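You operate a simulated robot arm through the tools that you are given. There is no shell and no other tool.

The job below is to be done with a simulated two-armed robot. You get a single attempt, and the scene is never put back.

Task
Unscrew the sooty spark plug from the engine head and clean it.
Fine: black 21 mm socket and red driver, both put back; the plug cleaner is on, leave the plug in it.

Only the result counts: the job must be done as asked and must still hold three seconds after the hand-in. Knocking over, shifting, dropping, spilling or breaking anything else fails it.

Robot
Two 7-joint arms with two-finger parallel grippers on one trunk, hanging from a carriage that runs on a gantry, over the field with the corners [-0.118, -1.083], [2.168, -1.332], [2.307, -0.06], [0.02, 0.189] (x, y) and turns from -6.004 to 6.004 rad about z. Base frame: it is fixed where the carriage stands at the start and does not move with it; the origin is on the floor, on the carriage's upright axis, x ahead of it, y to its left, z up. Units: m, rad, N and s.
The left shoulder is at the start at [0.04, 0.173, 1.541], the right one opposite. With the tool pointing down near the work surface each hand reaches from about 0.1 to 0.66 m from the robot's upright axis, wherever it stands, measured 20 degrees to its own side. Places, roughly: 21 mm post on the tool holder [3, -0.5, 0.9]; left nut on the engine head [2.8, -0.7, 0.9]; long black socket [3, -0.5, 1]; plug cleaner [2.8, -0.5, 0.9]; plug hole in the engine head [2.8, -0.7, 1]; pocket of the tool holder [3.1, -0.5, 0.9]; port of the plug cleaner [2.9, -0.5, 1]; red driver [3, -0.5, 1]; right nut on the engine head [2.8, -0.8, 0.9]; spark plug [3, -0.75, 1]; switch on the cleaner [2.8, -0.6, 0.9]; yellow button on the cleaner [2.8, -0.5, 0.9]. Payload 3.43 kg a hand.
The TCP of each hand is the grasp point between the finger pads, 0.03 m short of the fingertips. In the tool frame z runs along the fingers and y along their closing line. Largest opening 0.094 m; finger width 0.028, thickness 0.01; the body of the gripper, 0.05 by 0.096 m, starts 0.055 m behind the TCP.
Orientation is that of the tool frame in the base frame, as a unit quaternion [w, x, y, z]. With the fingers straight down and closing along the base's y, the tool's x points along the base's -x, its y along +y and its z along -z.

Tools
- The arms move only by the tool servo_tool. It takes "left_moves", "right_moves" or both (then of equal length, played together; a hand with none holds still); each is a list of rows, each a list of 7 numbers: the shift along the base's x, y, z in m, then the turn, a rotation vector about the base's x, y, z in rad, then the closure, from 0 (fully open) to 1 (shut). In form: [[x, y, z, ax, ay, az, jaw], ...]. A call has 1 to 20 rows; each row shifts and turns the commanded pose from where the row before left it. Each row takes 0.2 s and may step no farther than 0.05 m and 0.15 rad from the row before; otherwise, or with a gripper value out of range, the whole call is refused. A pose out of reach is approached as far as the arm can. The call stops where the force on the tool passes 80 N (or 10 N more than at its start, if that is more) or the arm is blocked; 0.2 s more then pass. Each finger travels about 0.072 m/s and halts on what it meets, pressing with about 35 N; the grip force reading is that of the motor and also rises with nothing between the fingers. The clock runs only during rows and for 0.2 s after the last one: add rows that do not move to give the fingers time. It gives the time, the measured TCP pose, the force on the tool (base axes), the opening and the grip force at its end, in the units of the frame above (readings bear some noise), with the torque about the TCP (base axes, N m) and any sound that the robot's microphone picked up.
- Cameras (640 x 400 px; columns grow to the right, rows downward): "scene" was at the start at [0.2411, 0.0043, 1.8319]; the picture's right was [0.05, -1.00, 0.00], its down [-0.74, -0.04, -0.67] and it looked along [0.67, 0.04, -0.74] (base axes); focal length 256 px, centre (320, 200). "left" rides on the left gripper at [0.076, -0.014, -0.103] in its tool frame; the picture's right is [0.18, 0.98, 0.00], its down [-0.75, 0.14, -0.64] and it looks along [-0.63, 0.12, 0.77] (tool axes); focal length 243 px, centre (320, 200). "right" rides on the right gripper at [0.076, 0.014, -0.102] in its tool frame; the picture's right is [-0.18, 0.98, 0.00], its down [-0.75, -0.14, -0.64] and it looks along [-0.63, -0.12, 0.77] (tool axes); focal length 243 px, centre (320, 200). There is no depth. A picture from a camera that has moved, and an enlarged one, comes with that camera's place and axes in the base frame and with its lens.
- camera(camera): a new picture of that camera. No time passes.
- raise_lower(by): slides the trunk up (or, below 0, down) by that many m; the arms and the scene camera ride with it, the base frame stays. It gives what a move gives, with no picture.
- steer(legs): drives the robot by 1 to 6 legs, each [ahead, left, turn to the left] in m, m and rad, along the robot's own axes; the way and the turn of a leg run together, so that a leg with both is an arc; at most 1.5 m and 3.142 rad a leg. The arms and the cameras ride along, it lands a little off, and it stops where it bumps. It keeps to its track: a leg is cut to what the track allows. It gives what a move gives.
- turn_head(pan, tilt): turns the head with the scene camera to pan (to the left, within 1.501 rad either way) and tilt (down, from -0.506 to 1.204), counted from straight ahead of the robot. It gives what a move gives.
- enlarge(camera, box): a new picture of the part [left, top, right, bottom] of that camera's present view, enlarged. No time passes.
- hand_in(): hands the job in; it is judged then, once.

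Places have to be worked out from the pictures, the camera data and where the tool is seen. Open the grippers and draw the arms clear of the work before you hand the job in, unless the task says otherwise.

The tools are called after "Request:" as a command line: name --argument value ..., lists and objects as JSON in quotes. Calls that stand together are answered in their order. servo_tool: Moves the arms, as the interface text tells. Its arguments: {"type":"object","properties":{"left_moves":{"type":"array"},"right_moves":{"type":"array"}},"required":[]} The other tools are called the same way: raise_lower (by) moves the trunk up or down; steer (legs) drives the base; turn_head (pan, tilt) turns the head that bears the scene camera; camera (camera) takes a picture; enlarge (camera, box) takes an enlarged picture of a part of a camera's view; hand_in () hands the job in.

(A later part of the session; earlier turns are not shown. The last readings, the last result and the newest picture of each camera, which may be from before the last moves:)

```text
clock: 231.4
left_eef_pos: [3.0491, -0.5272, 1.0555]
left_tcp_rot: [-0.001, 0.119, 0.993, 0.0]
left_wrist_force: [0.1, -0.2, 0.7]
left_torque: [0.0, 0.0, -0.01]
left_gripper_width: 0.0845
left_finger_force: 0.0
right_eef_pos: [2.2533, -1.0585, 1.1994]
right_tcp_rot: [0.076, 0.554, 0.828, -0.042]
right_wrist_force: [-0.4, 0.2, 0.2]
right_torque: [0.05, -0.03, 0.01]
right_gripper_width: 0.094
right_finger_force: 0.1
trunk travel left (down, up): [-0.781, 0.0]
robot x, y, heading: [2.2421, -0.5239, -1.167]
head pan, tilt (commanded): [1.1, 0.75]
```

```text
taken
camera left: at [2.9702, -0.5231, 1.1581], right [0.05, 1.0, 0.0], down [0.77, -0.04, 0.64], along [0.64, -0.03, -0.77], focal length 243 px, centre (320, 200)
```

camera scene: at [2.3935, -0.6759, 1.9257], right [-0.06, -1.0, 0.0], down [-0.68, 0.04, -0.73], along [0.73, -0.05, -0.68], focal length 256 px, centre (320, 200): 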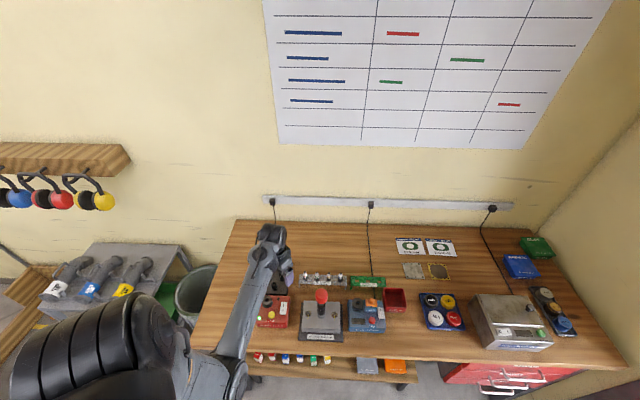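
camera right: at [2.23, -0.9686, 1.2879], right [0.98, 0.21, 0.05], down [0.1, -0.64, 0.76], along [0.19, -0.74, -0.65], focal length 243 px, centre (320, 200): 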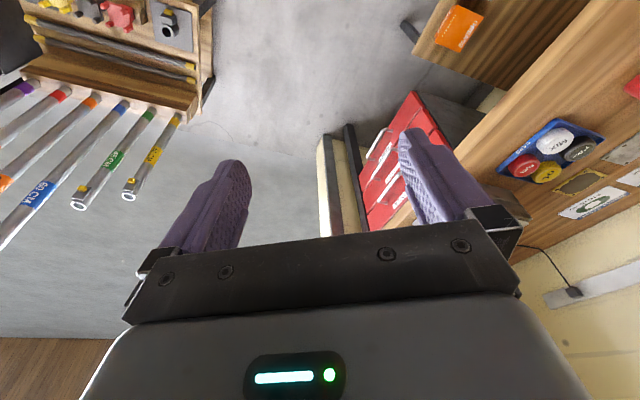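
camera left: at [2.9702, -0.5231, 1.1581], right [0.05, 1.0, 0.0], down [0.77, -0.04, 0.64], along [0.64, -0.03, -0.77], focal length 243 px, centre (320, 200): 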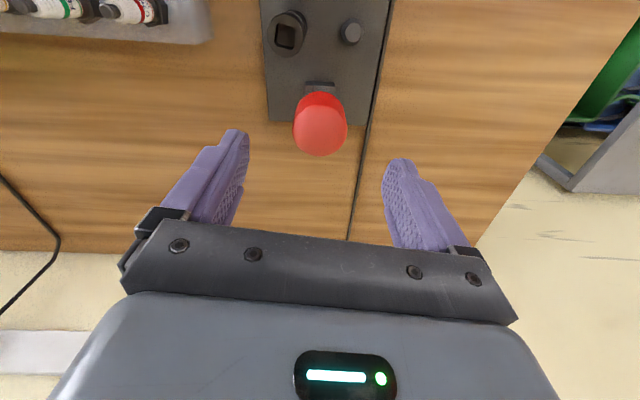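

Driver parked upright. Now I go back to the socket on the plug to lift it off and look at the plug's label.

Request:
servo_tool --left_moves '[[0, 0, 0.01, 0, 0, 0, 0.1], [0, 0, 0.015, 0, 0, 0, 0.2], [-0.008, -0.006, 0.015, 0, 0, 0.02, 0.36], [-0.015, -0.011, 0.005, 0, 0, 0.02, 0.36], [-0.02, -0.015, 0, 0, 0, 0.02, 0.36], [-0.025, -0.019, 0, 0, 0, 0.02, 0.36], [-0.025, -0.019, 0, 0, 0, 0.02, 0.36], [-0.025, -0.019, 0, 0, 0, 0.02, 0.36], [-0.025, -0.019, 0, 0, 0, 0.02, 0.36], [-0.025, -0.019, 0, 0, 0, 0, 0.36], [-0.025, -0.019, 0, 0, 0, 0, 0.36], [-0.02, -0.015, 0, 0, 0, 0, 0.36], [-0.015, -0.011, 0, 0, 0, 0, 0.36], [-0.008, -0.006, 0, 0, 0, 0, 0.36], [-0.003, -0.001, 0, 0, 0, 0, 0.36], [0, 0, 0, 0, 0, 0, 0.36]]'

Request:
enlarge --camera "left" --box '[260, 60, 380, 180]'

Request:
enlarge --camera "left" --box '[300, 90, 340, 140]'

```text
clock: 234.8
left_eef_pos: [2.8106, -0.7061, 1.1007]
left_tcp_rot: [-0.001, 0.049, 0.999, 0.001]
left_wrist_force: [0.3, 0.0, -0.4]
left_torque: [0.0, 0.01, -0.04]
left_gripper_width: 0.0603
left_finger_force: 0.0
right_eef_pos: [2.2529, -1.0593, 1.1995]
right_tcp_rot: [0.076, 0.554, 0.828, -0.042]
right_wrist_force: [-0.5, 0.1, 0.0]
right_torque: [-0.01, -0.03, -0.01]
right_gripper_width: 0.0938
right_finger_force: 0.0
trunk travel left (down, up): [-0.781, 0.0]
robot x, y, heading: [2.2501, -0.521, -1.161]
head pan, tilt (commanded): [1.1, 0.75]
```

```text
3.33 times, centred on (320, 120) of left
camera zoom: at [2.7313, -0.7131, 1.2037], right [-0.09, 1.0, 0.0], down [0.76, 0.07, 0.64], along [0.64, 0.06, -0.77], focal length 809 px, centre (320, 467)
```

zoom: 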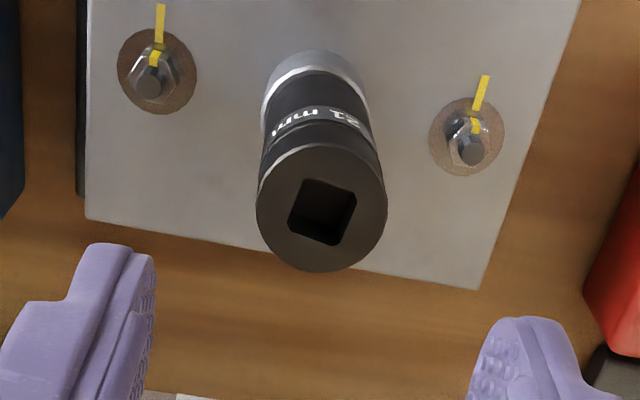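

```text
8.00 times, centred on (320, 115) of left
camera zoom: at [2.7313, -0.7131, 1.2037], right [-0.09, 1.0, 0.0], down [0.76, 0.07, 0.64], along [0.64, 0.06, -0.77], focal length 1941 px, centre (320, 880)
```

zoom: 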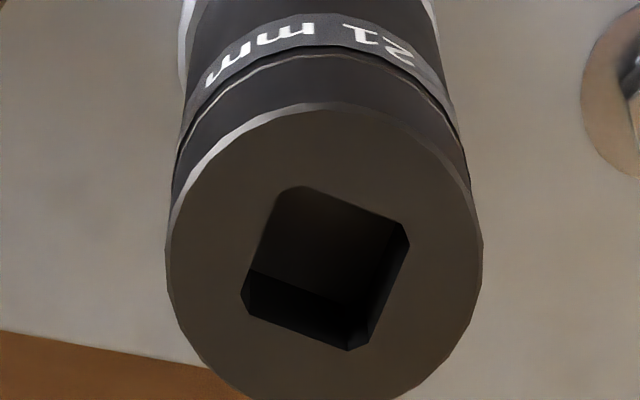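

The square hole has a closed floor. I lower, grip the socket, and lift it off to see the plug's label.

Request:
servo_tool --left_moves '[[0, 0, -0.004, 0, 0, 0, 0.36], [0, 0, -0.008, 0, 0, 0, 0.36], [0, 0, -0.012, 0, 0, 0, 0.36], [0, 0, -0.013, 0, 0, 0, 0.36], [0, 0, -0.013, 0, 0, 0, 0.36], [0, 0, -0.013, 0, 0, 0, 0.36], [0, 0, -0.012, 0, 0, 0, 0.36], [0, 0, -0.008, 0, 0, 0, 0.36], [0, 0, -0.004, 0, 0, 0, 0.36], [0, 0, 0, 0, 0, 0, 0.36], [0, 0, 0, 0, 0, 0, 0.6], [0, 0, 0, 0, 0, 0, 0.7], [0, 0, 0, 0, 0, 0, 0.85], [0, 0, 0, 0, 0, 0, 1], [0, 0, 0, 0, 0, 0, 1]]'

Request:
servo_tool --left_moves '[[0, 0, 0.003, 0, 0, 0, 1], [0, 0, 0.006, 0, 0, 0, 1], [0, 0, 0.01, 0, 0, 0, 1], [0, 0, 0.012, 0, 0, 0, 1], [0, 0, 0.012, 0, 0, 0, 1], [0, 0, 0.008, 0, 0, 0, 1], [0, 0, 0.003, 0, 0, 0, 1], [0, 0, 0, 0, 0, 0, 1]]'

Request:
enlarge --camera "left" --box '[298, 82, 342, 126]'

```text
clock: 238.0
left_eef_pos: [2.809, -0.706, 1.0125]
left_tcp_rot: [0.0, 0.048, 0.999, -0.001]
left_wrist_force: [1.3, -2.0, 0.4]
left_torque: [-0.05, -0.01, -0.02]
left_gripper_width: 0.0308
left_finger_force: 35.1
right_eef_pos: [2.2522, -1.0591, 1.1995]
right_tcp_rot: [0.075, 0.554, 0.828, -0.042]
right_wrist_force: [-0.1, 0.5, 1.1]
right_torque: [-0.01, -0.04, 0.01]
right_gripper_width: 0.0941
right_finger_force: 0.2
trunk travel left (down, up): [-0.781, 0.0]
robot x, y, heading: [2.2467, -0.5213, -1.166]
head pan, tilt (commanded): [1.1, 0.75]
```

```text
clock: 239.8
left_eef_pos: [2.8089, -0.7062, 1.0659]
left_tcp_rot: [0.001, 0.049, 0.999, 0.0]
left_wrist_force: [0.3, -0.3, -1.7]
left_torque: [0.02, -0.03, 0.0]
left_gripper_width: 0.0307
left_finger_force: 34.8
right_eef_pos: [2.2529, -1.0584, 1.1992]
right_tcp_rot: [0.075, 0.553, 0.829, -0.042]
right_wrist_force: [0.8, -0.4, 0.6]
right_torque: [0.03, 0.0, 0.0]
right_gripper_width: 0.0938
right_finger_force: 0.1
trunk travel left (down, up): [-0.781, 0.0]
robot x, y, heading: [2.243, -0.5222, -1.162]
head pan, tilt (commanded): [1.1, 0.75]
```

```text
9.09 times, centred on (320, 104) of left
camera zoom: at [2.7313, -0.7132, 1.1702], right [-0.09, 1.0, 0.0], down [0.76, 0.07, 0.64], along [0.64, 0.06, -0.77], focal length 2206 px, centre (320, 1073)
```

zoom: 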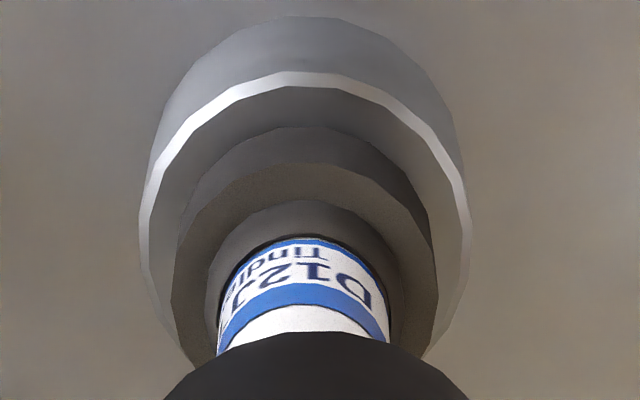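

The label now reads "D12J…" instead of "2JT-1": the plug did turn with the driver (about 55° CCW). So driving works when the driver sits in the socket. I put the socket back down on the plug.

Request:
servo_tool --left_moves '[[0, 0, -0.003, 0, 0, 0, 1], [0, 0, -0.006, 0, 0, 0, 1], [0, 0, -0.01, 0, 0, 0, 1], [0, 0, -0.012, 0, 0, 0, 1], [0, 0, -0.012, 0, 0, 0, 1], [0, 0, -0.007, 0, 0, 0, 1], [0, 0, -0.003, 0, 0, 0, 1], [0, 0, 0, 0, 0, 0, 1]]'

Request:
enlarge --camera "left" --box '[285, 90, 355, 160]'

```text
clock: 241.6
left_eef_pos: [2.8095, -0.7057, 1.0137]
left_tcp_rot: [0.0, 0.049, 0.999, -0.001]
left_wrist_force: [0.5, -1.3, -0.8]
left_torque: [-0.07, -0.06, -0.03]
left_gripper_width: 0.0305
left_finger_force: 35.1
right_eef_pos: [2.2529, -1.0592, 1.1987]
right_tcp_rot: [0.076, 0.553, 0.828, -0.042]
right_wrist_force: [-0.4, 0.6, 0.0]
right_torque: [0.01, -0.02, 0.01]
right_gripper_width: 0.0942
right_finger_force: 0.0
trunk travel left (down, up): [-0.781, 0.0]
robot x, y, heading: [2.2482, -0.5218, -1.163]
head pan, tilt (commanded): [1.1, 0.75]
```

```text
5.71 times, centred on (320, 125) of left
camera zoom: at [2.7313, -0.7132, 1.1171], right [-0.09, 1.0, 0.0], down [0.76, 0.07, 0.64], along [0.64, 0.06, -0.77], focal length 1386 px, centre (320, 629)
```

zoom: 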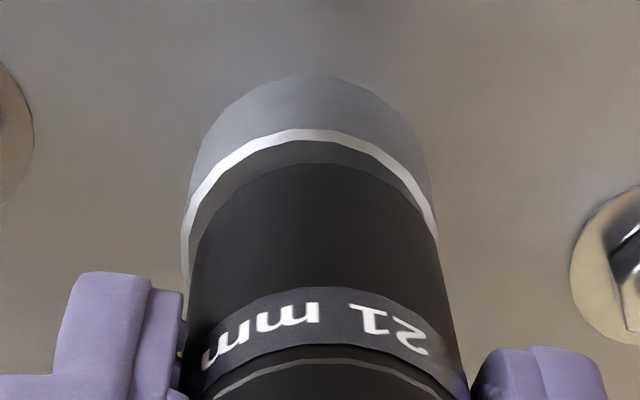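

Socket is back in place. I release it, rise, and go to fetch the driver again.

Request:
servo_tool --left_moves '[[0, 0, -0.0005, 0, 0, 0, 1], [0, 0, 0, 0, 0, 0, 0.7], [0, 0, 0, 0, 0, 0, 0.65], [0, 0, 0, 0, 0, 0, 0.5], [0, 0, 0, 0, 0, 0, 0.3], [0, 0, 0, 0, 0, 0, 0.3], [0, 0, 0.005, 0, 0, 0, 0.2], [0, 0, 0.012, 0, 0, 0, 0.2], [0, 0, 0.015, 0, 0, 0, 0.2], [0, 0, 0.015, 0, 0, 0, 0.2], [0, 0, 0.015, 0, 0, 0, 0.2], [0, 0, 0.015, 0, 0, 0, 0.2], [0, 0, 0.008, 0, 0, 0, 0.2], [0.01, 0.007, 0.003, 0, 0, 0, 0.2], [0.018, 0.013, 0.003, 0, 0, 0, 0.2], [0.025, 0.019, 0.004, 0, 0, 0, 0.2], [0.025, 0.019, 0.004, 0, 0, 0, 0.2], [0.025, 0.019, 0.004, 0, 0, 0, 0.2], [0.025, 0.019, 0.004, 0, 0, 0, 0.2], [0.02, 0.015, 0.003, 0, 0, 0, 0.2]]'

Request:
servo_tool --left_moves '[[0.025, 0.018, 0, 0, 0, 0, 0.1], [0.025, 0.018, 0, 0, 0, 0, 0], [0.02, 0.016, 0, 0, 0, 0, 0], [0.012, 0.01, 0, 0, 0, 0, 0], [0.008, 0.005, 0, 0, 0, 0, 0], [0, 0, 0, 0, 0, 0, 0], [0, 0, 0, 0, 0, 0, 0]]'

Request:
enlarge --camera "left" --box '[260, 50, 380, 150]'

Request:
enlarge --camera "scene" --box '[305, 290, 340, 325]'

```text
clock: 245.8
left_eef_pos: [2.958, -0.5937, 1.1238]
left_tcp_rot: [-0.001, 0.049, 0.999, 0.0]
left_wrist_force: [-0.2, 0.4, 0.5]
left_torque: [0.01, -0.02, 0.04]
left_gripper_width: 0.0754
left_finger_force: 0.0
right_eef_pos: [2.2527, -1.0587, 1.1999]
right_tcp_rot: [0.076, 0.553, 0.828, -0.042]
right_wrist_force: [0.3, 1.2, -0.5]
right_torque: [0.0, 0.02, -0.04]
right_gripper_width: 0.0942
right_finger_force: 0.1
trunk travel left (down, up): [-0.781, 0.0]
robot x, y, heading: [2.2424, -0.5249, -1.166]
head pan, tilt (commanded): [1.1, 0.75]
```

```text
clock: 247.4
left_eef_pos: [3.0481, -0.5278, 1.1233]
left_tcp_rot: [-0.001, 0.048, 0.999, -0.001]
left_wrist_force: [0.2, -0.6, -0.7]
left_torque: [-0.02, 0.02, -0.01]
left_gripper_width: 0.094
left_finger_force: 0.0
right_eef_pos: [2.2524, -1.0595, 1.2]
right_tcp_rot: [0.076, 0.554, 0.828, -0.042]
right_wrist_force: [0.2, 0.3, 0.2]
right_torque: [-0.01, 0.01, -0.05]
right_gripper_width: 0.0939
right_finger_force: 0.0
trunk travel left (down, up): [-0.781, 0.0]
robot x, y, heading: [2.2434, -0.5244, -1.165]
head pan, tilt (commanded): [1.1, 0.75]
```

```text
4.00 times, centred on (320, 100) of left
camera zoom: at [2.9696, -0.5346, 1.227], right [-0.09, 1.0, 0.0], down [0.76, 0.07, 0.64], along [0.64, 0.06, -0.77], focal length 970 px, centre (320, 600)
```

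zoom: 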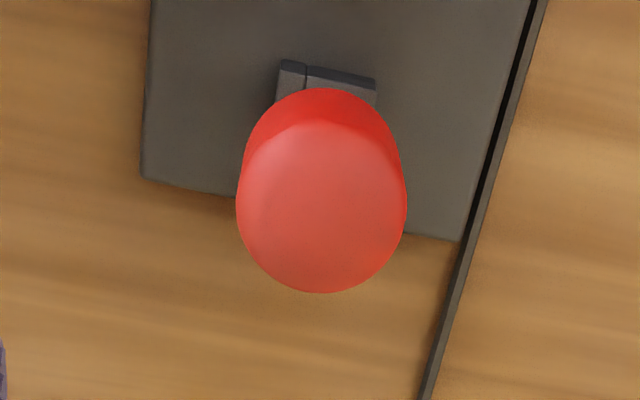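

```text
11.43 times, centred on (322, 308) of scene
camera zoom: at [2.3934, -0.6759, 1.9257], right [-0.06, -1.0, 0.0], down [-0.68, 0.04, -0.73], along [0.73, -0.05, -0.68], focal length 2923 px, centre (291, -1029)
```

zoom: 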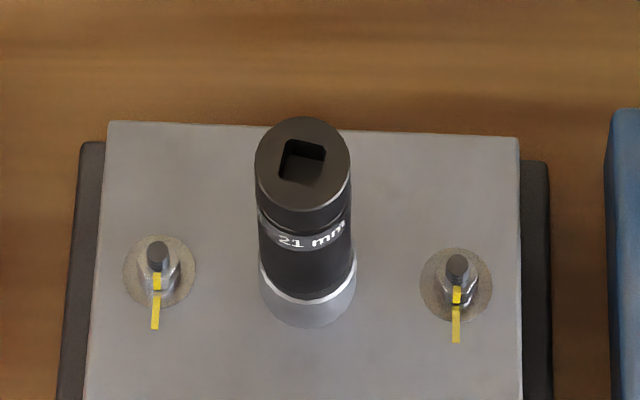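

The socket stands on the plug (leaning ~2° within its play). I pick up the driver as before.

Request:
raise_lower --by -0.11

Request:
servo_tool --left_moves '[[0.0005, 0, -0.004, 0, 0, 0, 0], [0.0005, 0, -0.007, 0, 0, 0, 0], [0, 0, -0.009, 0, 0, 0, 0], [0, 0, -0.009, 0, 0, 0, 0], [0, 0, -0.008, 0, 0, 0, 0], [0, 0, -0.005, 0, 0, 0, 0], [0, 0, -0.002, 0, 0, 0, 0], [0, 0, 0, 0, 0, 0, 0], [0, 0, 0, 0, 0, 0, 0.35], [0, 0, 0, 0, 0, 0, 0.5], [0, 0, 0, 0, 0, 0, 0.7], [0, 0, 0, 0, 0, 0, 1], [0, 0, 0, 0, 0, 0, 1], [0, 0, 0, 0, 0, 0, 1]]'

Request:
raise_lower --by 0.11

Request:
enlarge --camera "left" --box '[285, 95, 355, 165]'

```text
clock: 248.9
left_eef_pos: [3.0495, -0.5272, 1.0138]
left_tcp_rot: [0.0, 0.049, 0.999, 0.0]
left_wrist_force: [-0.8, -0.1, 0.6]
left_torque: [0.0, -0.04, 0.01]
left_gripper_width: 0.094
left_finger_force: 0.0
right_eef_pos: [2.2527, -1.0583, 1.0898]
right_tcp_rot: [0.076, 0.554, 0.828, -0.042]
right_wrist_force: [0.0, 0.1, -0.7]
right_torque: [0.0, 0.02, 0.0]
right_gripper_width: 0.0941
right_finger_force: 0.2
trunk travel left (down, up): [-0.671, 0.11]
robot x, y, heading: [2.2462, -0.523, -1.168]
head pan, tilt (commanded): [1.1, 0.75]
```

```text
clock: 251.9
left_eef_pos: [3.0493, -0.5273, 0.971]
left_tcp_rot: [0.0, 0.048, 0.999, 0.001]
left_wrist_force: [0.0, 0.4, 0.8]
left_torque: [0.05, -0.01, 0.02]
left_gripper_width: 0.0412
left_finger_force: 34.6
right_eef_pos: [2.2534, -1.0587, 1.0882]
right_tcp_rot: [0.075, 0.554, 0.828, -0.042]
right_wrist_force: [-0.3, 0.6, -0.1]
right_torque: [0.02, 0.02, -0.01]
right_gripper_width: 0.0941
right_finger_force: 0.0
trunk travel left (down, up): [-0.671, 0.11]
robot x, y, heading: [2.2425, -0.5261, -1.164]
head pan, tilt (commanded): [1.1, 0.75]
```

```text
clock: 253.3
left_eef_pos: [3.0485, -0.529, 1.079]
left_tcp_rot: [-0.002, 0.049, 0.999, -0.001]
left_wrist_force: [-0.2, -0.5, -1.7]
left_torque: [0.01, -0.01, 0.0]
left_gripper_width: 0.0413
left_finger_force: 34.6
right_eef_pos: [2.2526, -1.0591, 1.1996]
right_tcp_rot: [0.076, 0.554, 0.828, -0.043]
right_wrist_force: [0.0, 0.0, 0.2]
right_torque: [0.0, -0.02, 0.01]
right_gripper_width: 0.094
right_finger_force: 0.1
trunk travel left (down, up): [-0.781, 0.0]
robot x, y, heading: [2.2466, -0.5228, -1.166]
head pan, tilt (commanded): [1.1, 0.75]
```

```text
5.71 times, centred on (320, 130) of left
camera zoom: at [2.9702, -0.5346, 1.1827], right [-0.09, 1.0, 0.0], down [0.76, 0.07, 0.64], along [0.64, 0.06, -0.77], focal length 1386 px, centre (320, 600)
```

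zoom: 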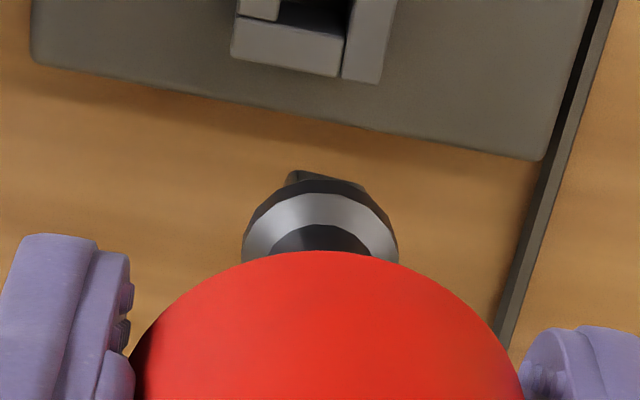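

Driver in hand again (tip ~4.6° clockwise of the tool). I carry it above the socket with the hand turned to about -12° to match the socket's square.

Request:
servo_tool --left_moves '[[0, 0, 0.006, 0, 0, -0.03, 1], [0, 0, 0.012, 0, 0, -0.06, 1], [-0.004, -0.003, 0.012, 0, 0, -0.09, 1], [-0.01, -0.0075, 0.008, 0, 0, -0.1, 1], [-0.015, -0.011, 0.004, 0, 0, -0.1, 1], [-0.018, -0.0134, 0, 0, 0, -0.1, 1], [-0.018, -0.0134, 0, 0, 0, -0.1, 1], [-0.018, -0.0134, 0, 0, 0, -0.1, 1], [-0.018, -0.0134, 0, 0, 0, -0.1, 1], [-0.018, -0.0134, 0, 0, 0, -0.1, 1], [-0.018, -0.0134, 0, 0, 0, -0.1, 1], [-0.018, -0.0134, 0, 0, 0, -0.1, 1], [-0.018, -0.0134, 0, 0, 0, -0.1, 1], [-0.018, -0.0134, 0, 0, 0, -0.1, 1], [-0.018, -0.0134, 0, 0, 0, -0.1, 1], [-0.015, -0.011, 0, 0, 0, -0.1, 1], [-0.01, -0.0075, 0, 0, 0, -0.1, 1], [-0.0045, -0.003, 0, 0, 0, -0.07, 1], [0, 0, 0, 0, 0, -0.04, 1], [0, 0, 0, 0, 0, 0, 1]]'

Request:
enlarge --camera "left" --box '[285, 70, 355, 150]'

```text
clock: 257.5
left_eef_pos: [2.8099, -0.7043, 1.1218]
left_tcp_rot: [-0.002, 0.78, 0.626, -0.001]
left_wrist_force: [0.7, -0.8, -2.0]
left_torque: [0.01, -0.02, -0.01]
left_gripper_width: 0.0413
left_finger_force: 34.7
right_eef_pos: [2.252, -1.0595, 1.1991]
right_tcp_rot: [0.076, 0.554, 0.828, -0.042]
right_wrist_force: [0.8, 0.4, -0.3]
right_torque: [0.0, 0.02, 0.0]
right_gripper_width: 0.0939
right_finger_force: 0.0
trunk travel left (down, up): [-0.781, 0.0]
robot x, y, heading: [2.2462, -0.5253, -1.168]
head pan, tilt (commanded): [1.1, 0.75]
```

```text
5.00 times, centred on (320, 110) of left
camera zoom: at [2.8111, -0.6274, 1.2248], right [1.0, -0.03, 0.0], down [-0.02, -0.77, 0.64], along [-0.02, -0.64, -0.77], focal length 1213 px, centre (320, 650)
```

zoom: 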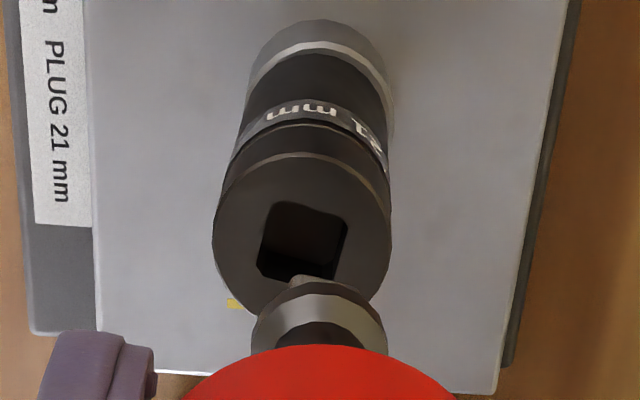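

The socket is ~2 mm forward and 2.5 mm to the left in this view. I correct by [-2.8, -1.3] mm and lower 14 mm to re-check.

Request:
servo_tool --left_moves '[[-0.0014, -0.0006, -0.002, 0, 0, 0, 1], [-0.0014, -0.0007, -0.004, 0, 0, 0, 1], [0, 0, -0.005, 0, 0, 0, 1], [0, 0, -0.003, 0, 0, 0, 1], [0, 0, 0, 0, 0, 0, 1], [0, 0, 0, 0, 0, 0, 1]]'

Request:
enlarge --camera "left" --box '[295, 90, 345, 140]'

```text
clock: 258.9
left_eef_pos: [2.8082, -0.705, 1.1072]
left_tcp_rot: [-0.001, 0.779, 0.627, -0.001]
left_wrist_force: [0.5, -0.2, -1.5]
left_torque: [0.02, -0.02, -0.01]
left_gripper_width: 0.041
left_finger_force: 35.0
right_eef_pos: [2.2527, -1.0585, 1.1999]
right_tcp_rot: [0.075, 0.554, 0.828, -0.042]
right_wrist_force: [0.9, 0.0, -0.3]
right_torque: [0.03, -0.03, 0.01]
right_gripper_width: 0.0939
right_finger_force: 0.0
trunk travel left (down, up): [-0.781, 0.0]
robot x, y, heading: [2.2479, -0.5269, -1.166]
head pan, tilt (commanded): [1.1, 0.75]
```

```text
8.00 times, centred on (320, 115) of left
camera zoom: at [2.8085, -0.6287, 1.2107], right [1.0, -0.03, 0.0], down [-0.02, -0.77, 0.64], along [-0.02, -0.64, -0.77], focal length 1941 px, centre (320, 880)
```

zoom: 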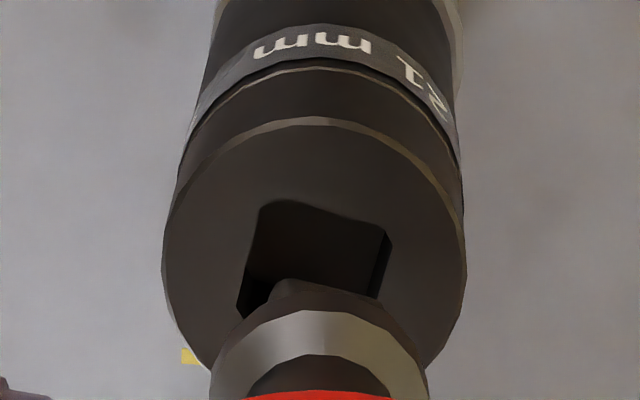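

Nearly coaxial now. I apply a final -0.5 mm and lower into the square.

Request:
servo_tool --left_moves '[[-0.0005, 0.0001, -0.002, 0, 0, 0.02, 1], [0, 0, -0.003, 0, 0, 0.02, 1], [0, 0, -0.003, 0, 0, 0, 1], [0, 0, -0.003, 0, 0, 0, 1], [0, 0, -0.003, 0, 0, 0, 1], [0, 0, -0.003, 0, 0, 0, 1], [0, 0, -0.003, 0, 0, 0, 1], [0, 0, -0.002, 0, 0, 0, 1], [0, 0, -0.001, 0, 0, 0, 1], [0, 0, 0, 0, 0, 0, 1]]'

Request:
enlarge --camera "left" --box '[295, 90, 345, 140]'

```text
clock: 261.1
left_eef_pos: [2.8067, -0.7058, 1.084]
left_tcp_rot: [0.0, 0.766, 0.642, 0.0]
left_wrist_force: [0.1, -0.1, -2.1]
left_torque: [0.02, 0.0, -0.03]
left_gripper_width: 0.0414
left_finger_force: 34.8
right_eef_pos: [2.2523, -1.0586, 1.1994]
right_tcp_rot: [0.076, 0.554, 0.828, -0.042]
right_wrist_force: [0.1, 0.1, 0.4]
right_torque: [0.0, 0.02, 0.01]
right_gripper_width: 0.0939
right_finger_force: 0.0
trunk travel left (down, up): [-0.781, 0.0]
robot x, y, heading: [2.246, -0.5198, -1.164]
head pan, tilt (commanded): [1.1, 0.75]
```

```text
8.00 times, centred on (320, 115) of left
camera zoom: at [2.8047, -0.6287, 1.1878], right [1.0, 0.01, 0.0], down [0.01, -0.77, 0.64], along [0.01, -0.64, -0.77], focal length 1941 px, centre (320, 880)
```

zoom: 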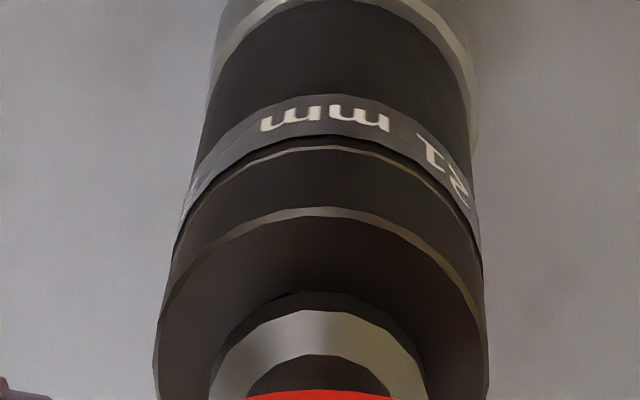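

Inserted. I seat it with a light load and start a long CCW stroke.

Request:
servo_tool --left_moves '[[0, 0, -0.001, 0, 0, 0, 1], [0, 0, -0.001, 0, 0, 0, 1], [0, 0, -0.001, 0, 0, 0, 1], [0, 0, 0, 0, 0, 0, 1]]'

```text
clock: 262.1
left_eef_pos: [2.8081, -0.7072, 1.0819]
left_tcp_rot: [-0.001, 0.767, 0.642, 0.0]
left_wrist_force: [-5.6, 2.7, 15.8]
left_torque: [0.17, 0.38, -0.06]
left_gripper_width: 0.041
left_finger_force: 35.5
right_eef_pos: [2.2525, -1.0582, 1.1989]
right_tcp_rot: [0.076, 0.554, 0.828, -0.042]
right_wrist_force: [0.0, 0.5, 0.1]
right_torque: [0.0, -0.01, 0.02]
right_gripper_width: 0.0941
right_finger_force: 0.0
trunk travel left (down, up): [-0.781, 0.0]
robot x, y, heading: [2.2452, -0.521, -1.16]
head pan, tilt (commanded): [1.1, 0.75]
```

Seated with ~16 N. Now a 2.4 rad CCW stroke.

Request:
servo_tool --left_moves '[[0, 0, 0.0004, 0, 0, 0.06, 1], [0, 0, 0, 0, 0, 0.1, 1], [0, 0, 0, 0, 0, 0.13, 1], [0, 0, 0, 0, 0, 0.13, 1], [0, 0, 0, 0, 0, 0.13, 1], [0, 0, 0, 0, 0, 0.13, 1], [0, 0, 0, 0, 0, 0.13, 1], [0, 0, 0, 0, 0, 0.13, 1], [0, 0, 0, 0, 0, 0.13, 1], [0, 0, 0, 0, 0, 0.13, 1], [0, 0, 0, 0, 0, 0.13, 1], [0, 0, 0, 0, 0, 0.13, 1], [0, 0, 0, 0, 0, 0.13, 1], [0, 0, 0, 0, 0, 0.13, 1], [0, 0, 0, 0, 0, 0.13, 1], [0, 0, 0, 0, 0, 0.13, 1], [0, 0, 0, 0, 0, 0.13, 1], [0, 0, 0, 0, 0, 0.13, 1], [0, 0, 0, 0, 0, 0.1, 1], [0, 0, 0, 0, 0, 0.05, 1]]'

Request:
enlarge --camera "left" --box '[280, 60, 360, 150]'

```text
clock: 266.3
left_eef_pos: [2.8099, -0.708, 1.0853]
left_tcp_rot: [0.002, -0.316, 0.949, -0.003]
left_wrist_force: [-7.2, 2.7, 44.6]
left_torque: [0.16, 0.5, 0.01]
left_gripper_width: 0.0411
left_finger_force: 34.8
right_eef_pos: [2.2551, -1.0591, 1.2011]
right_tcp_rot: [0.077, 0.553, 0.828, -0.042]
right_wrist_force: [-0.4, 0.8, -0.4]
right_torque: [0.02, 0.01, 0.01]
right_gripper_width: 0.0939
right_finger_force: 0.0
trunk travel left (down, up): [-0.781, 0.0]
robot x, y, heading: [2.2434, -0.5246, -1.167]
head pan, tilt (commanded): [1.1, 0.75]
```

```text
4.44 times, centred on (320, 105) of left
camera zoom: at [2.7562, -0.7639, 1.188], right [-0.74, 0.68, -0.01], down [0.51, 0.57, 0.64], along [0.44, 0.47, -0.77], focal length 1078 px, centre (320, 622)
```

zoom: 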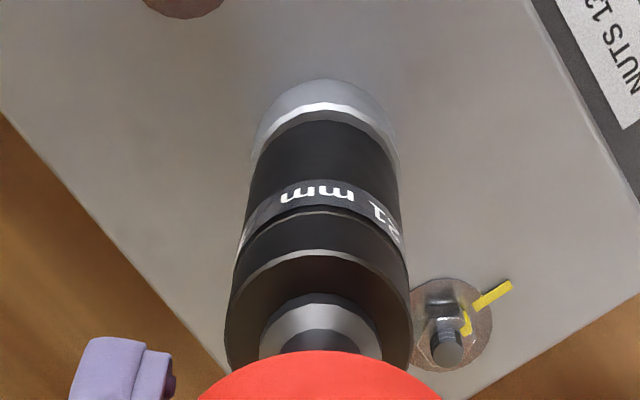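

The plug is rising: force grew to 45 N and z rose ~3 mm over 0.38 turn. I relieve the load by raising 3 mm and read again.

Request:
servo_tool --left_moves '[[0, 0, 0.001, 0, 0, 0, 1], [0, 0, 0.001, 0, 0, 0, 1], [0, 0, 0.001, 0, 0, 0, 1], [0, 0, 0, 0, 0, 0, 1]]'

```text
clock: 267.3
left_eef_pos: [2.8088, -0.7059, 1.0858]
left_tcp_rot: [0.001, -0.316, 0.949, -0.001]
left_wrist_force: [4.9, -1.7, 11.2]
left_torque: [-0.2, -0.38, -0.01]
left_gripper_width: 0.041
left_finger_force: 34.6
right_eef_pos: [2.2548, -1.0598, 1.1996]
right_tcp_rot: [0.076, 0.554, 0.828, -0.041]
right_wrist_force: [0.6, -0.4, 0.1]
right_torque: [0.02, -0.01, 0.01]
right_gripper_width: 0.0942
right_finger_force: 0.1
trunk travel left (down, up): [-0.781, 0.0]
robot x, y, heading: [2.2429, -0.525, -1.161]
head pan, tilt (commanded): [1.1, 0.75]
```

11 N now; the plug has risen ~3.3 mm in 0.38 turn. I continue to 150° raising z along with it, then open the jaws and wind the hand back for the next stroke.

Request:
servo_tool --left_moves '[[0, 0, 0.0002, 0, 0, 0.1, 1], [0, 0, 0.0002, 0, 0, 0.13, 1], [0, 0, 0.0002, 0, 0, 0.13, 1], [0, 0, 0, 0, 0, 0, 1], [0, 0, 0.0005, 0, 0, 0, 0.6], [0, 0, 0, 0, 0, 0, 0.5], [0, 0, 0, 0, 0, 0, 0.3], [0, 0, 0, 0, 0, 0, 0.1], [0, 0, 0, 0, 0, 0, 0.1]]'

Request:
servo_tool --left_moves '[[0, 0, 0, 0, 0, -0.06, 0.1], [0, 0, 0, 0, 0, -0.1, 0.1], [0, 0, 0, 0, 0, -0.14, 0.1], [0, 0, 0, 0, 0, -0.145, 0.1], [0, 0, 0, 0, 0, -0.145, 0.1], [0, 0, 0, 0, 0, -0.145, 0.1], [0, 0, 0, 0, 0, -0.145, 0.1], [0, 0, 0, 0, 0, -0.145, 0.1], [0, 0, 0, 0, 0, -0.145, 0.1], [0, 0, 0, 0, 0, -0.145, 0.1], [0, 0, 0, 0, 0, -0.145, 0.1], [0, 0, 0, 0, 0, -0.145, 0.1], [0, 0, 0, 0, 0, -0.145, 0.1], [0, 0, 0, 0, 0, -0.145, 0.1], [0, 0, 0, 0, 0, -0.145, 0.1], [0, 0, 0, 0, 0, -0.145, 0.1], [0, 0, 0, 0, 0, -0.145, 0.1], [0, 0, 0, 0, 0, -0.145, 0.1], [0, 0, 0, 0, 0, -0.14, 0.1], [0, 0, 0, 0, 0, -0.08, 0.1]]'

Request:
enlarge --camera "left" --box '[240, 60, 400, 240]'

```text
clock: 269.3
left_eef_pos: [2.8065, -0.7064, 1.0856]
left_tcp_rot: [0.001, -0.482, 0.876, -0.001]
left_wrist_force: [-0.5, -0.2, 0.8]
left_torque: [0.01, 0.0, -0.02]
left_gripper_width: 0.0846
left_finger_force: 0.0
right_eef_pos: [2.2528, -1.0587, 1.2014]
right_tcp_rot: [0.075, 0.554, 0.828, -0.041]
right_wrist_force: [-0.9, -0.5, 0.4]
right_torque: [0.0, 0.03, -0.03]
right_gripper_width: 0.0941
right_finger_force: 0.1
trunk travel left (down, up): [-0.781, 0.0]
robot x, y, heading: [2.243, -0.524, -1.16]
head pan, tilt (commanded): [1.1, 0.75]
```

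```text
clock: 273.5
left_eef_pos: [2.8066, -0.7056, 1.0862]
left_tcp_rot: [0.0, 0.75, 0.661, -0.001]
left_wrist_force: [-0.1, 0.5, 0.1]
left_torque: [0.01, 0.01, 0.02]
left_gripper_width: 0.0845
left_finger_force: 0.0
right_eef_pos: [2.2515, -1.059, 1.2008]
right_tcp_rot: [0.075, 0.554, 0.828, -0.042]
right_wrist_force: [-0.4, -0.1, -0.2]
right_torque: [0.01, 0.03, 0.0]
right_gripper_width: 0.094
right_finger_force: 0.1
trunk travel left (down, up): [-0.781, 0.0]
robot x, y, heading: [2.2483, -0.5245, -1.163]
head pan, tilt (commanded): [1.1, 0.75]
```

```text
2.22 times, centred on (320, 150) of left
camera zoom: at [2.801, -0.6288, 1.1895], right [1.0, 0.06, 0.0], down [0.05, -0.77, 0.64], along [0.04, -0.64, -0.77], focal length 539 px, centre (320, 311)
```

zoom: 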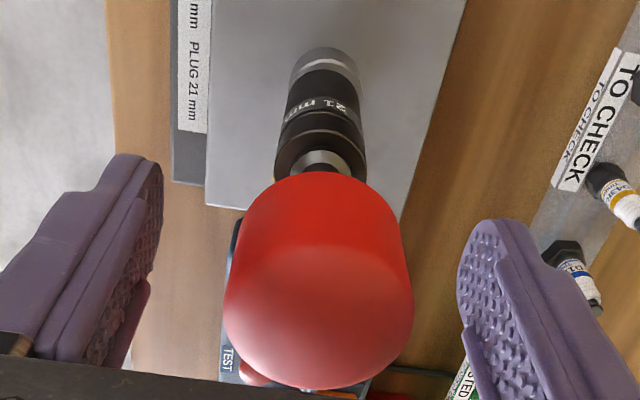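

Hand wound back to -7°. I close on the knob and do the second stroke, rising with the thread.

Request:
servo_tool --left_moves '[[0, 0, 0, 0, 0, 0, 0.4], [0, 0, 0, 0, 0, 0, 0.6], [0, 0, 0, 0, 0, 0, 1], [0, 0, 0, 0, 0, 0, 1], [0, 0, 0, 0, 0, 0, 1], [0, 0, -0.0005, 0, 0, 0.06, 1], [0, 0, 0, 0, 0, 0.1, 1], [0, 0, 0, 0, 0, 0.13, 1], [0, 0, 0.0002, 0, 0, 0.14, 1], [0, 0, 0.0002, 0, 0, 0.14, 1], [0, 0, 0.0002, 0, 0, 0.14, 1], [0, 0, 0.0002, 0, 0, 0.14, 1], [0, 0, 0.0002, 0, 0, 0.14, 1], [0, 0, 0.0002, 0, 0, 0.14, 1], [0, 0, 0.0002, 0, 0, 0.14, 1], [0, 0, 0.0002, 0, 0, 0.14, 1], [0, 0, 0.0002, 0, 0, 0.14, 1], [0, 0, 0.0002, 0, 0, 0.14, 1], [0, 0, 0.0002, 0, 0, 0.1, 1], [0, 0, 0, 0, 0, 0.05, 1]]'

Request:
servo_tool --left_moves '[[0, 0, 0.0001, 0, 0, 0.06, 1], [0, 0, 0.0002, 0, 0, 0.12, 1], [0, 0, 0.0002, 0, 0, 0.13, 1], [0, 0, 0.0002, 0, 0, 0.13, 1], [0, 0, 0.0002, 0, 0, 0.13, 1], [0, 0, 0.0001, 0, 0, 0.08, 1], [0, 0, 0, 0, 0, 0, 1]]'

Request:
enlarge --camera "left" --box '[270, 50, 370, 170]'

```text
clock: 277.7
left_eef_pos: [2.8066, -0.7059, 1.0875]
left_tcp_rot: [-0.001, -0.075, 0.997, 0.0]
left_wrist_force: [-0.3, -0.4, 3.3]
left_torque: [-0.03, 0.0, -0.04]
left_gripper_width: 0.0409
left_finger_force: 35.4
right_eef_pos: [2.2536, -1.059, 1.1995]
right_tcp_rot: [0.075, 0.554, 0.828, -0.042]
right_wrist_force: [-0.8, 0.3, -0.2]
right_torque: [0.0, 0.01, 0.01]
right_gripper_width: 0.0939
right_finger_force: 0.1
trunk travel left (down, up): [-0.781, 0.0]
robot x, y, heading: [2.2468, -0.5243, -1.165]
head pan, tilt (commanded): [1.1, 0.75]
```

```text
clock: 279.3
left_eef_pos: [2.807, -0.7062, 1.0886]
left_tcp_rot: [0.0, -0.389, 0.921, 0.0]
left_wrist_force: [-0.6, -0.7, -2.2]
left_torque: [0.0, 0.05, -0.03]
left_gripper_width: 0.0411
left_finger_force: 35.0
right_eef_pos: [2.2517, -1.0594, 1.199]
right_tcp_rot: [0.076, 0.553, 0.828, -0.042]
right_wrist_force: [-0.6, 0.2, 0.3]
right_torque: [0.01, -0.03, -0.01]
right_gripper_width: 0.094
right_finger_force: 0.2
trunk travel left (down, up): [-0.781, 0.0]
robot x, y, heading: [2.2495, -0.5219, -1.169]
head pan, tilt (commanded): [1.1, 0.75]
```

```text
3.33 times, centred on (320, 110) of left
camera zoom: at [2.763, -0.7705, 1.192], right [-0.83, 0.55, 0.0], down [0.42, 0.64, 0.64], along [0.36, 0.53, -0.77], focal length 809 px, centre (320, 500)
```

zoom: 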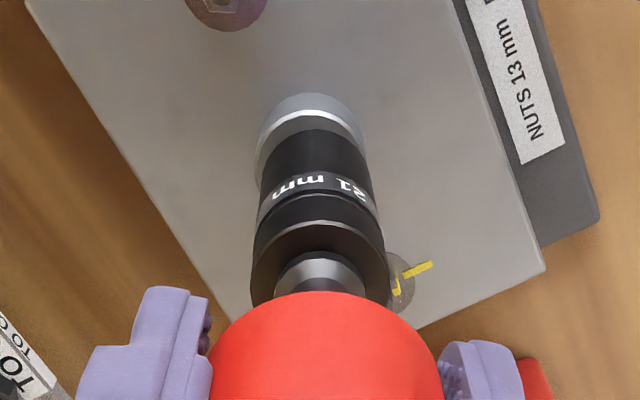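

Force is back to just the driver's weight, so my z outran the rise slightly. I lower 1.5 mm to feel contact and gauge the plug's height.

Request:
servo_tool --left_moves '[[0, 0, -0.0005, 0, 0, 0, 1], [0, 0, -0.0005, 0, 0, 0, 1], [0, 0, -0.0005, 0, 0, 0, 1], [0, 0, 0, 0, 0, 0, 1]]'

```text
clock: 280.3
left_eef_pos: [2.8079, -0.7063, 1.087]
left_tcp_rot: [0.001, -0.388, 0.922, 0.0]
left_wrist_force: [1.0, 0.0, 3.1]
left_torque: [-0.05, -0.02, -0.01]
left_gripper_width: 0.041
left_finger_force: 35.3
right_eef_pos: [2.2538, -1.0597, 1.1992]
right_tcp_rot: [0.076, 0.554, 0.828, -0.043]
right_wrist_force: [-0.3, 0.0, -0.1]
right_torque: [-0.01, 0.0, 0.0]
right_gripper_width: 0.0939
right_finger_force: 0.1
trunk travel left (down, up): [-0.781, 0.0]
robot x, y, heading: [2.2422, -0.5211, -1.164]
head pan, tilt (commanded): [1.1, 0.75]
```

Contact again. I finish this stroke to 150°, then wind back for a third.

Request:
servo_tool --left_moves '[[0, 0, 0.0001, 0, 0, 0.1, 1], [0, 0, 0.0001, 0, 0, 0.13, 1], [0, 0, 0, 0, 0, 0, 1], [0, 0, 0, 0, 0, 0, 0.6], [0, 0, 0, 0, 0, 0, 0.5], [0, 0, 0, 0, 0, 0, 0.3], [0, 0, 0, 0, 0, 0, 0.1], [0, 0, 0, 0, 0, 0, 0.1], [0, 0, 0, 0, 0, -0.08, 0.1], [0, 0, 0, 0, 0, -0.12, 0.1], [0, 0, 0, 0, 0, -0.145, 0.1], [0, 0, 0, 0, 0, -0.145, 0.1], [0, 0, 0, 0, 0, -0.145, 0.1], [0, 0, 0, 0, 0, -0.145, 0.1], [0, 0, 0, 0, 0, -0.145, 0.1], [0, 0, 0, 0, 0, -0.145, 0.1], [0, 0, 0, 0, 0, -0.145, 0.1], [0, 0, 0, 0, 0, -0.145, 0.1], [0, 0, 0, 0, 0, -0.145, 0.1], [0, 0, 0, 0, 0, -0.145, 0.1]]'

Request:
servo_tool --left_moves '[[0, 0, 0, 0, 0, -0.145, 0.1], [0, 0, 0, 0, 0, -0.145, 0.1], [0, 0, 0, 0, 0, -0.145, 0.1], [0, 0, 0, 0, 0, -0.145, 0.1], [0, 0, 0, 0, 0, -0.145, 0.1], [0, 0, 0, 0, 0, -0.145, 0.1], [0, 0, 0, 0, 0, -0.145, 0.1], [0, 0, 0, 0, 0, -0.145, 0.1], [0, 0, 0, 0, 0, -0.1, 0.1], [0, 0, 0, 0, 0, -0.06, 0.1], [0, 0, 0, 0, 0, 0, 0.1], [0, 0, 0, 0, 0, 0, 0.4], [0, 0, 0, 0, 0, 0, 0.6], [0, 0, 0, 0, 0, 0, 1], [0, 0, 0, 0, 0, 0, 1], [0, 0, 0, 0, 0, 0, 1]]'

Request:
enlarge --camera "left" --box '[260, 60, 380, 200]'

```text
clock: 284.5
left_eef_pos: [2.8085, -0.7065, 1.0878]
left_tcp_rot: [0.0, 0.309, 0.951, 0.0]
left_wrist_force: [0.4, 0.7, -0.3]
left_torque: [0.01, -0.01, 0.0]
left_gripper_width: 0.0846
left_finger_force: 0.2
right_eef_pos: [2.2535, -1.0583, 1.1996]
right_tcp_rot: [0.076, 0.553, 0.828, -0.043]
right_wrist_force: [0.0, 1.4, 1.3]
right_torque: [0.0, -0.01, 0.0]
right_gripper_width: 0.0942
right_finger_force: 0.0
trunk travel left (down, up): [-0.781, 0.0]
robot x, y, heading: [2.2446, -0.5246, -1.162]
head pan, tilt (commanded): [1.1, 0.75]
```

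```text
clock: 287.9
left_eef_pos: [2.8072, -0.7073, 1.0876]
left_tcp_rot: [0.0, 0.826, 0.564, 0.0]
left_wrist_force: [-0.9, -0.1, 0.2]
left_torque: [-0.04, -0.01, 0.04]
left_gripper_width: 0.0416
left_finger_force: 35.2
right_eef_pos: [2.2523, -1.0591, 1.1997]
right_tcp_rot: [0.076, 0.554, 0.828, -0.042]
right_wrist_force: [-0.4, -0.6, 0.0]
right_torque: [0.0, 0.02, 0.01]
right_gripper_width: 0.0941
right_finger_force: 0.1
trunk travel left (down, up): [-0.781, 0.0]
robot x, y, heading: [2.2419, -0.5206, -1.164]
head pan, tilt (commanded): [1.1, 0.75]
```

```text
2.86 times, centred on (320, 130) of left
camera zoom: at [2.8206, -0.63, 1.1909], right [0.98, -0.19, 0.0], down [-0.14, -0.75, 0.64], along [-0.12, -0.63, -0.77], focal length 693 px, centre (320, 400)
```

zoom: 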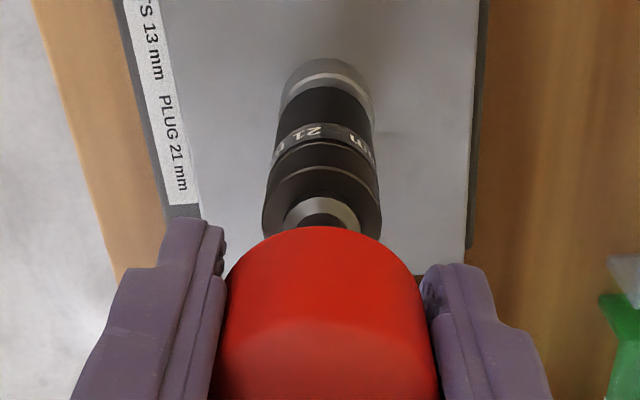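

Regripped at -21°. Third stroke, first half, with a slow rise.

Request:
servo_tool --left_moves '[[0, 0, -0.0003, 0, 0, 0.06, 1], [0, 0, 0, 0, 0, 0.12, 1], [0, 0, 0, 0, 0, 0.14, 1], [0, 0, 0.0001, 0, 0, 0.14, 1], [0, 0, 0.0001, 0, 0, 0.14, 1], [0, 0, 0.0001, 0, 0, 0.14, 1], [0, 0, 0.0001, 0, 0, 0.14, 1], [0, 0, 0.0001, 0, 0, 0.14, 1], [0, 0, 0.0001, 0, 0, 0.14, 1], [0, 0, 0.0001, 0, 0, 0.14, 1], [0, 0, 0.0001, 0, 0, 0.14, 1], [0, 0, 0.0001, 0, 0, 0.08, 1], [0, 0, 0, 0, 0, 0, 1]]'

Request:
servo_tool --left_moves '[[0, 0, 0.0001, 0, 0, 0.08, 1], [0, 0, 0.0001, 0, 0, 0.12, 1], [0, 0, 0.0001, 0, 0, 0.14, 1], [0, 0, 0.0001, 0, 0, 0.14, 1], [0, 0, 0.0001, 0, 0, 0.14, 1], [0, 0, 0.0001, 0, 0, 0.14, 1], [0, 0, 0.0001, 0, 0, 0.14, 1], [0, 0, 0.0001, 0, 0, 0.14, 1], [0, 0, 0.0001, 0, 0, 0.14, 1], [0, 0, 0.0001, 0, 0, 0.08, 1], [0, 0, 0, 0, 0, 0, 1]]'

Request:
enlarge --camera "left" --box '[270, 50, 370, 170]'

```text
clock: 290.7
left_eef_pos: [2.8081, -0.7067, 1.0873]
left_tcp_rot: [-0.001, 0.209, 0.978, 0.001]
left_wrist_force: [-0.1, -0.4, 0.2]
left_torque: [-0.01, -0.04, -0.01]
left_gripper_width: 0.0413
left_finger_force: 35.4
right_eef_pos: [2.2526, -1.0581, 1.1998]
right_tcp_rot: [0.075, 0.554, 0.828, -0.042]
right_wrist_force: [0.0, 0.6, -0.5]
right_torque: [0.02, -0.01, -0.03]
right_gripper_width: 0.0939
right_finger_force: 0.1
trunk travel left (down, up): [-0.781, 0.0]
robot x, y, heading: [2.2461, -0.523, -1.164]
head pan, tilt (commanded): [1.1, 0.75]
```

```text
clock: 293.1
left_eef_pos: [2.8072, -0.7059, 1.0891]
left_tcp_rot: [0.0, -0.407, 0.913, 0.0]
left_wrist_force: [0.1, 0.1, -0.1]
left_torque: [0.0, -0.01, -0.04]
left_gripper_width: 0.041
left_finger_force: 34.7
right_eef_pos: [2.2523, -1.0605, 1.1996]
right_tcp_rot: [0.076, 0.554, 0.828, -0.042]
right_wrist_force: [0.8, 0.2, 0.1]
right_torque: [0.02, -0.01, 0.01]
right_gripper_width: 0.0942
right_finger_force: 0.0
trunk travel left (down, up): [-0.781, 0.0]
robot x, y, heading: [2.2437, -0.5268, -1.168]
head pan, tilt (commanded): [1.1, 0.75]
```

```text
3.33 times, centred on (320, 110) of left
camera zoom: at [2.7654, -0.7722, 1.1927], right [-0.85, 0.52, 0.0], down [0.4, 0.66, 0.64], along [0.33, 0.55, -0.77], focal length 809 px, centre (320, 500)
```

zoom: 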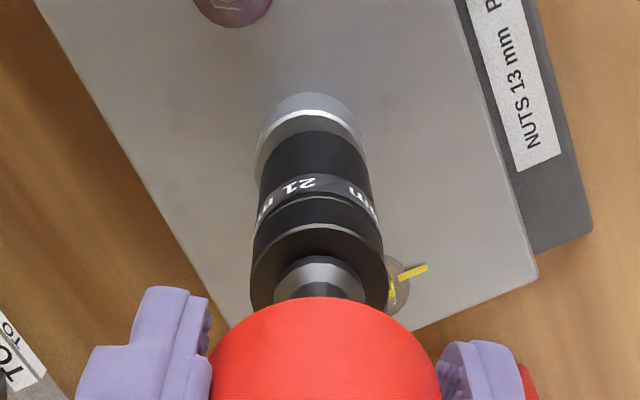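

It keeps rising slowly (contact ≈1.3 mm higher). I wind back for a fourth stroke.

Request:
servo_tool --left_moves '[[0, 0, 0, 0, 0, 0, 0.6], [0, 0, 0, 0, 0, 0, 0.5], [0, 0, 0, 0, 0, 0, 0.3], [0, 0, 0, 0, 0, 0, 0.1], [0, 0, 0, 0, 0, -0.08, 0.1], [0, 0, 0, 0, 0, -0.12, 0.1], [0, 0, 0, 0, 0, -0.145, 0.1], [0, 0, 0, 0, 0, -0.145, 0.1], [0, 0, 0, 0, 0, -0.145, 0.1], [0, 0, 0, 0, 0, -0.145, 0.1], [0, 0, 0, 0, 0, -0.145, 0.1], [0, 0, 0, 0, 0, -0.145, 0.1], [0, 0, 0, 0, 0, -0.145, 0.1], [0, 0, 0, 0, 0, -0.145, 0.1], [0, 0, 0, 0, 0, -0.145, 0.1], [0, 0, 0, 0, 0, -0.145, 0.1], [0, 0, 0, 0, 0, -0.145, 0.1], [0, 0, 0, 0, 0, -0.145, 0.1], [0, 0, 0, 0, 0, -0.145, 0.1], [0, 0, 0, 0, 0, -0.145, 0.1]]'

Request:
servo_tool --left_moves '[[0, 0, 0, 0, 0, -0.145, 0.1], [0, 0, 0, 0, 0, -0.145, 0.1], [0, 0, 0, 0, 0, -0.145, 0.1], [0, 0, 0, 0, 0, -0.1, 0.1], [0, 0, 0, 0, 0, -0.05, 0.1], [0, 0, 0, 0, 0, 0, 0.4], [0, 0, 0, 0, 0, 0, 0.6], [0, 0, 0, 0, 0, 0, 1], [0, 0, 0, 0, 0, 0, 1], [0, 0, 0, 0, 0, 0, 1], [0, 0, 0, 0, 0, 0.06, 1], [0, 0, 0, 0, 0, 0.12, 1], [0, 0, 0, 0, 0, 0.14, 1], [0, 0, 0.0001, 0, 0, 0.14, 1], [0, 0, 0.0001, 0, 0, 0.14, 1], [0, 0, 0.0001, 0, 0, 0.14, 1], [0, 0, 0.0001, 0, 0, 0.14, 1], [0, 0, 0.0001, 0, 0, 0.14, 1], [0, 0, 0.0001, 0, 0, 0.1, 1], [0, 0, 0.0001, 0, 0, 0.05, 1]]'

Request:
servo_tool --left_moves '[[0, 0, 0.0001, 0, 0, 0.08, 1], [0, 0, 0.0001, 0, 0, 0.12, 1], [0, 0, 0.0001, 0, 0, 0.14, 1], [0, 0, 0.0001, 0, 0, 0.14, 1], [0, 0, 0.0001, 0, 0, 0.14, 1], [0, 0, 0.0001, 0, 0, 0.14, 1], [0, 0, 0.0001, 0, 0, 0.14, 1], [0, 0, 0.0001, 0, 0, 0.14, 1], [0, 0, 0.0001, 0, 0, 0.14, 1], [0, 0, 0.0001, 0, 0, 0.14, 1], [0, 0, 0.0001, 0, 0, 0.14, 1], [0, 0, 0.0001, 0, 0, 0.14, 1], [0, 0, 0, 0, 0, 0.08, 1], [0, 0, 0, 0, 0, 0, 1]]'

```text
clock: 297.3
left_eef_pos: [2.8067, -0.7058, 1.0888]
left_tcp_rot: [-0.001, 0.643, 0.766, 0.0]
left_wrist_force: [-0.2, -0.6, 0.3]
left_torque: [-0.02, -0.03, 0.02]
left_gripper_width: 0.0844
left_finger_force: 0.1
right_eef_pos: [2.2528, -1.0595, 1.2001]
right_tcp_rot: [0.075, 0.554, 0.828, -0.042]
right_wrist_force: [0.5, -0.1, -0.3]
right_torque: [0.0, 0.01, 0.01]
right_gripper_width: 0.0939
right_finger_force: 0.0
trunk travel left (down, up): [-0.781, 0.0]
robot x, y, heading: [2.2428, -0.5217, -1.166]
head pan, tilt (commanded): [1.1, 0.75]
```

```text
clock: 301.5
left_eef_pos: [2.8075, -0.7073, 1.0897]
left_tcp_rot: [-0.001, 0.392, 0.92, 0.0]
left_wrist_force: [0.6, -0.2, -0.1]
left_torque: [-0.07, -0.03, -0.03]
left_gripper_width: 0.0414
left_finger_force: 35.3
right_eef_pos: [2.2518, -1.06, 1.2]
right_tcp_rot: [0.076, 0.553, 0.828, -0.043]
right_wrist_force: [-0.2, 0.5, 0.6]
right_torque: [-0.02, 0.0, -0.03]
right_gripper_width: 0.094
right_finger_force: 0.1
trunk travel left (down, up): [-0.781, 0.0]
robot x, y, heading: [2.2456, -0.5232, -1.161]
head pan, tilt (commanded): [1.1, 0.75]
```

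```text
clock: 304.5
left_eef_pos: [2.8073, -0.7068, 1.0923]
left_tcp_rot: [0.001, -0.422, 0.907, 0.0]
left_wrist_force: [0.6, -0.1, -0.1]
left_torque: [-0.02, -0.04, 0.0]
left_gripper_width: 0.0412
left_finger_force: 35.0
right_eef_pos: [2.2537, -1.06, 1.1997]
right_tcp_rot: [0.076, 0.554, 0.828, -0.042]
right_wrist_force: [0.5, -0.4, -1.1]
right_torque: [0.04, -0.01, -0.01]
right_gripper_width: 0.0941
right_finger_force: 0.0
trunk travel left (down, up): [-0.781, 0.0]
robot x, y, heading: [2.2453, -0.5224, -1.168]
head pan, tilt (commanded): [1.1, 0.75]
```

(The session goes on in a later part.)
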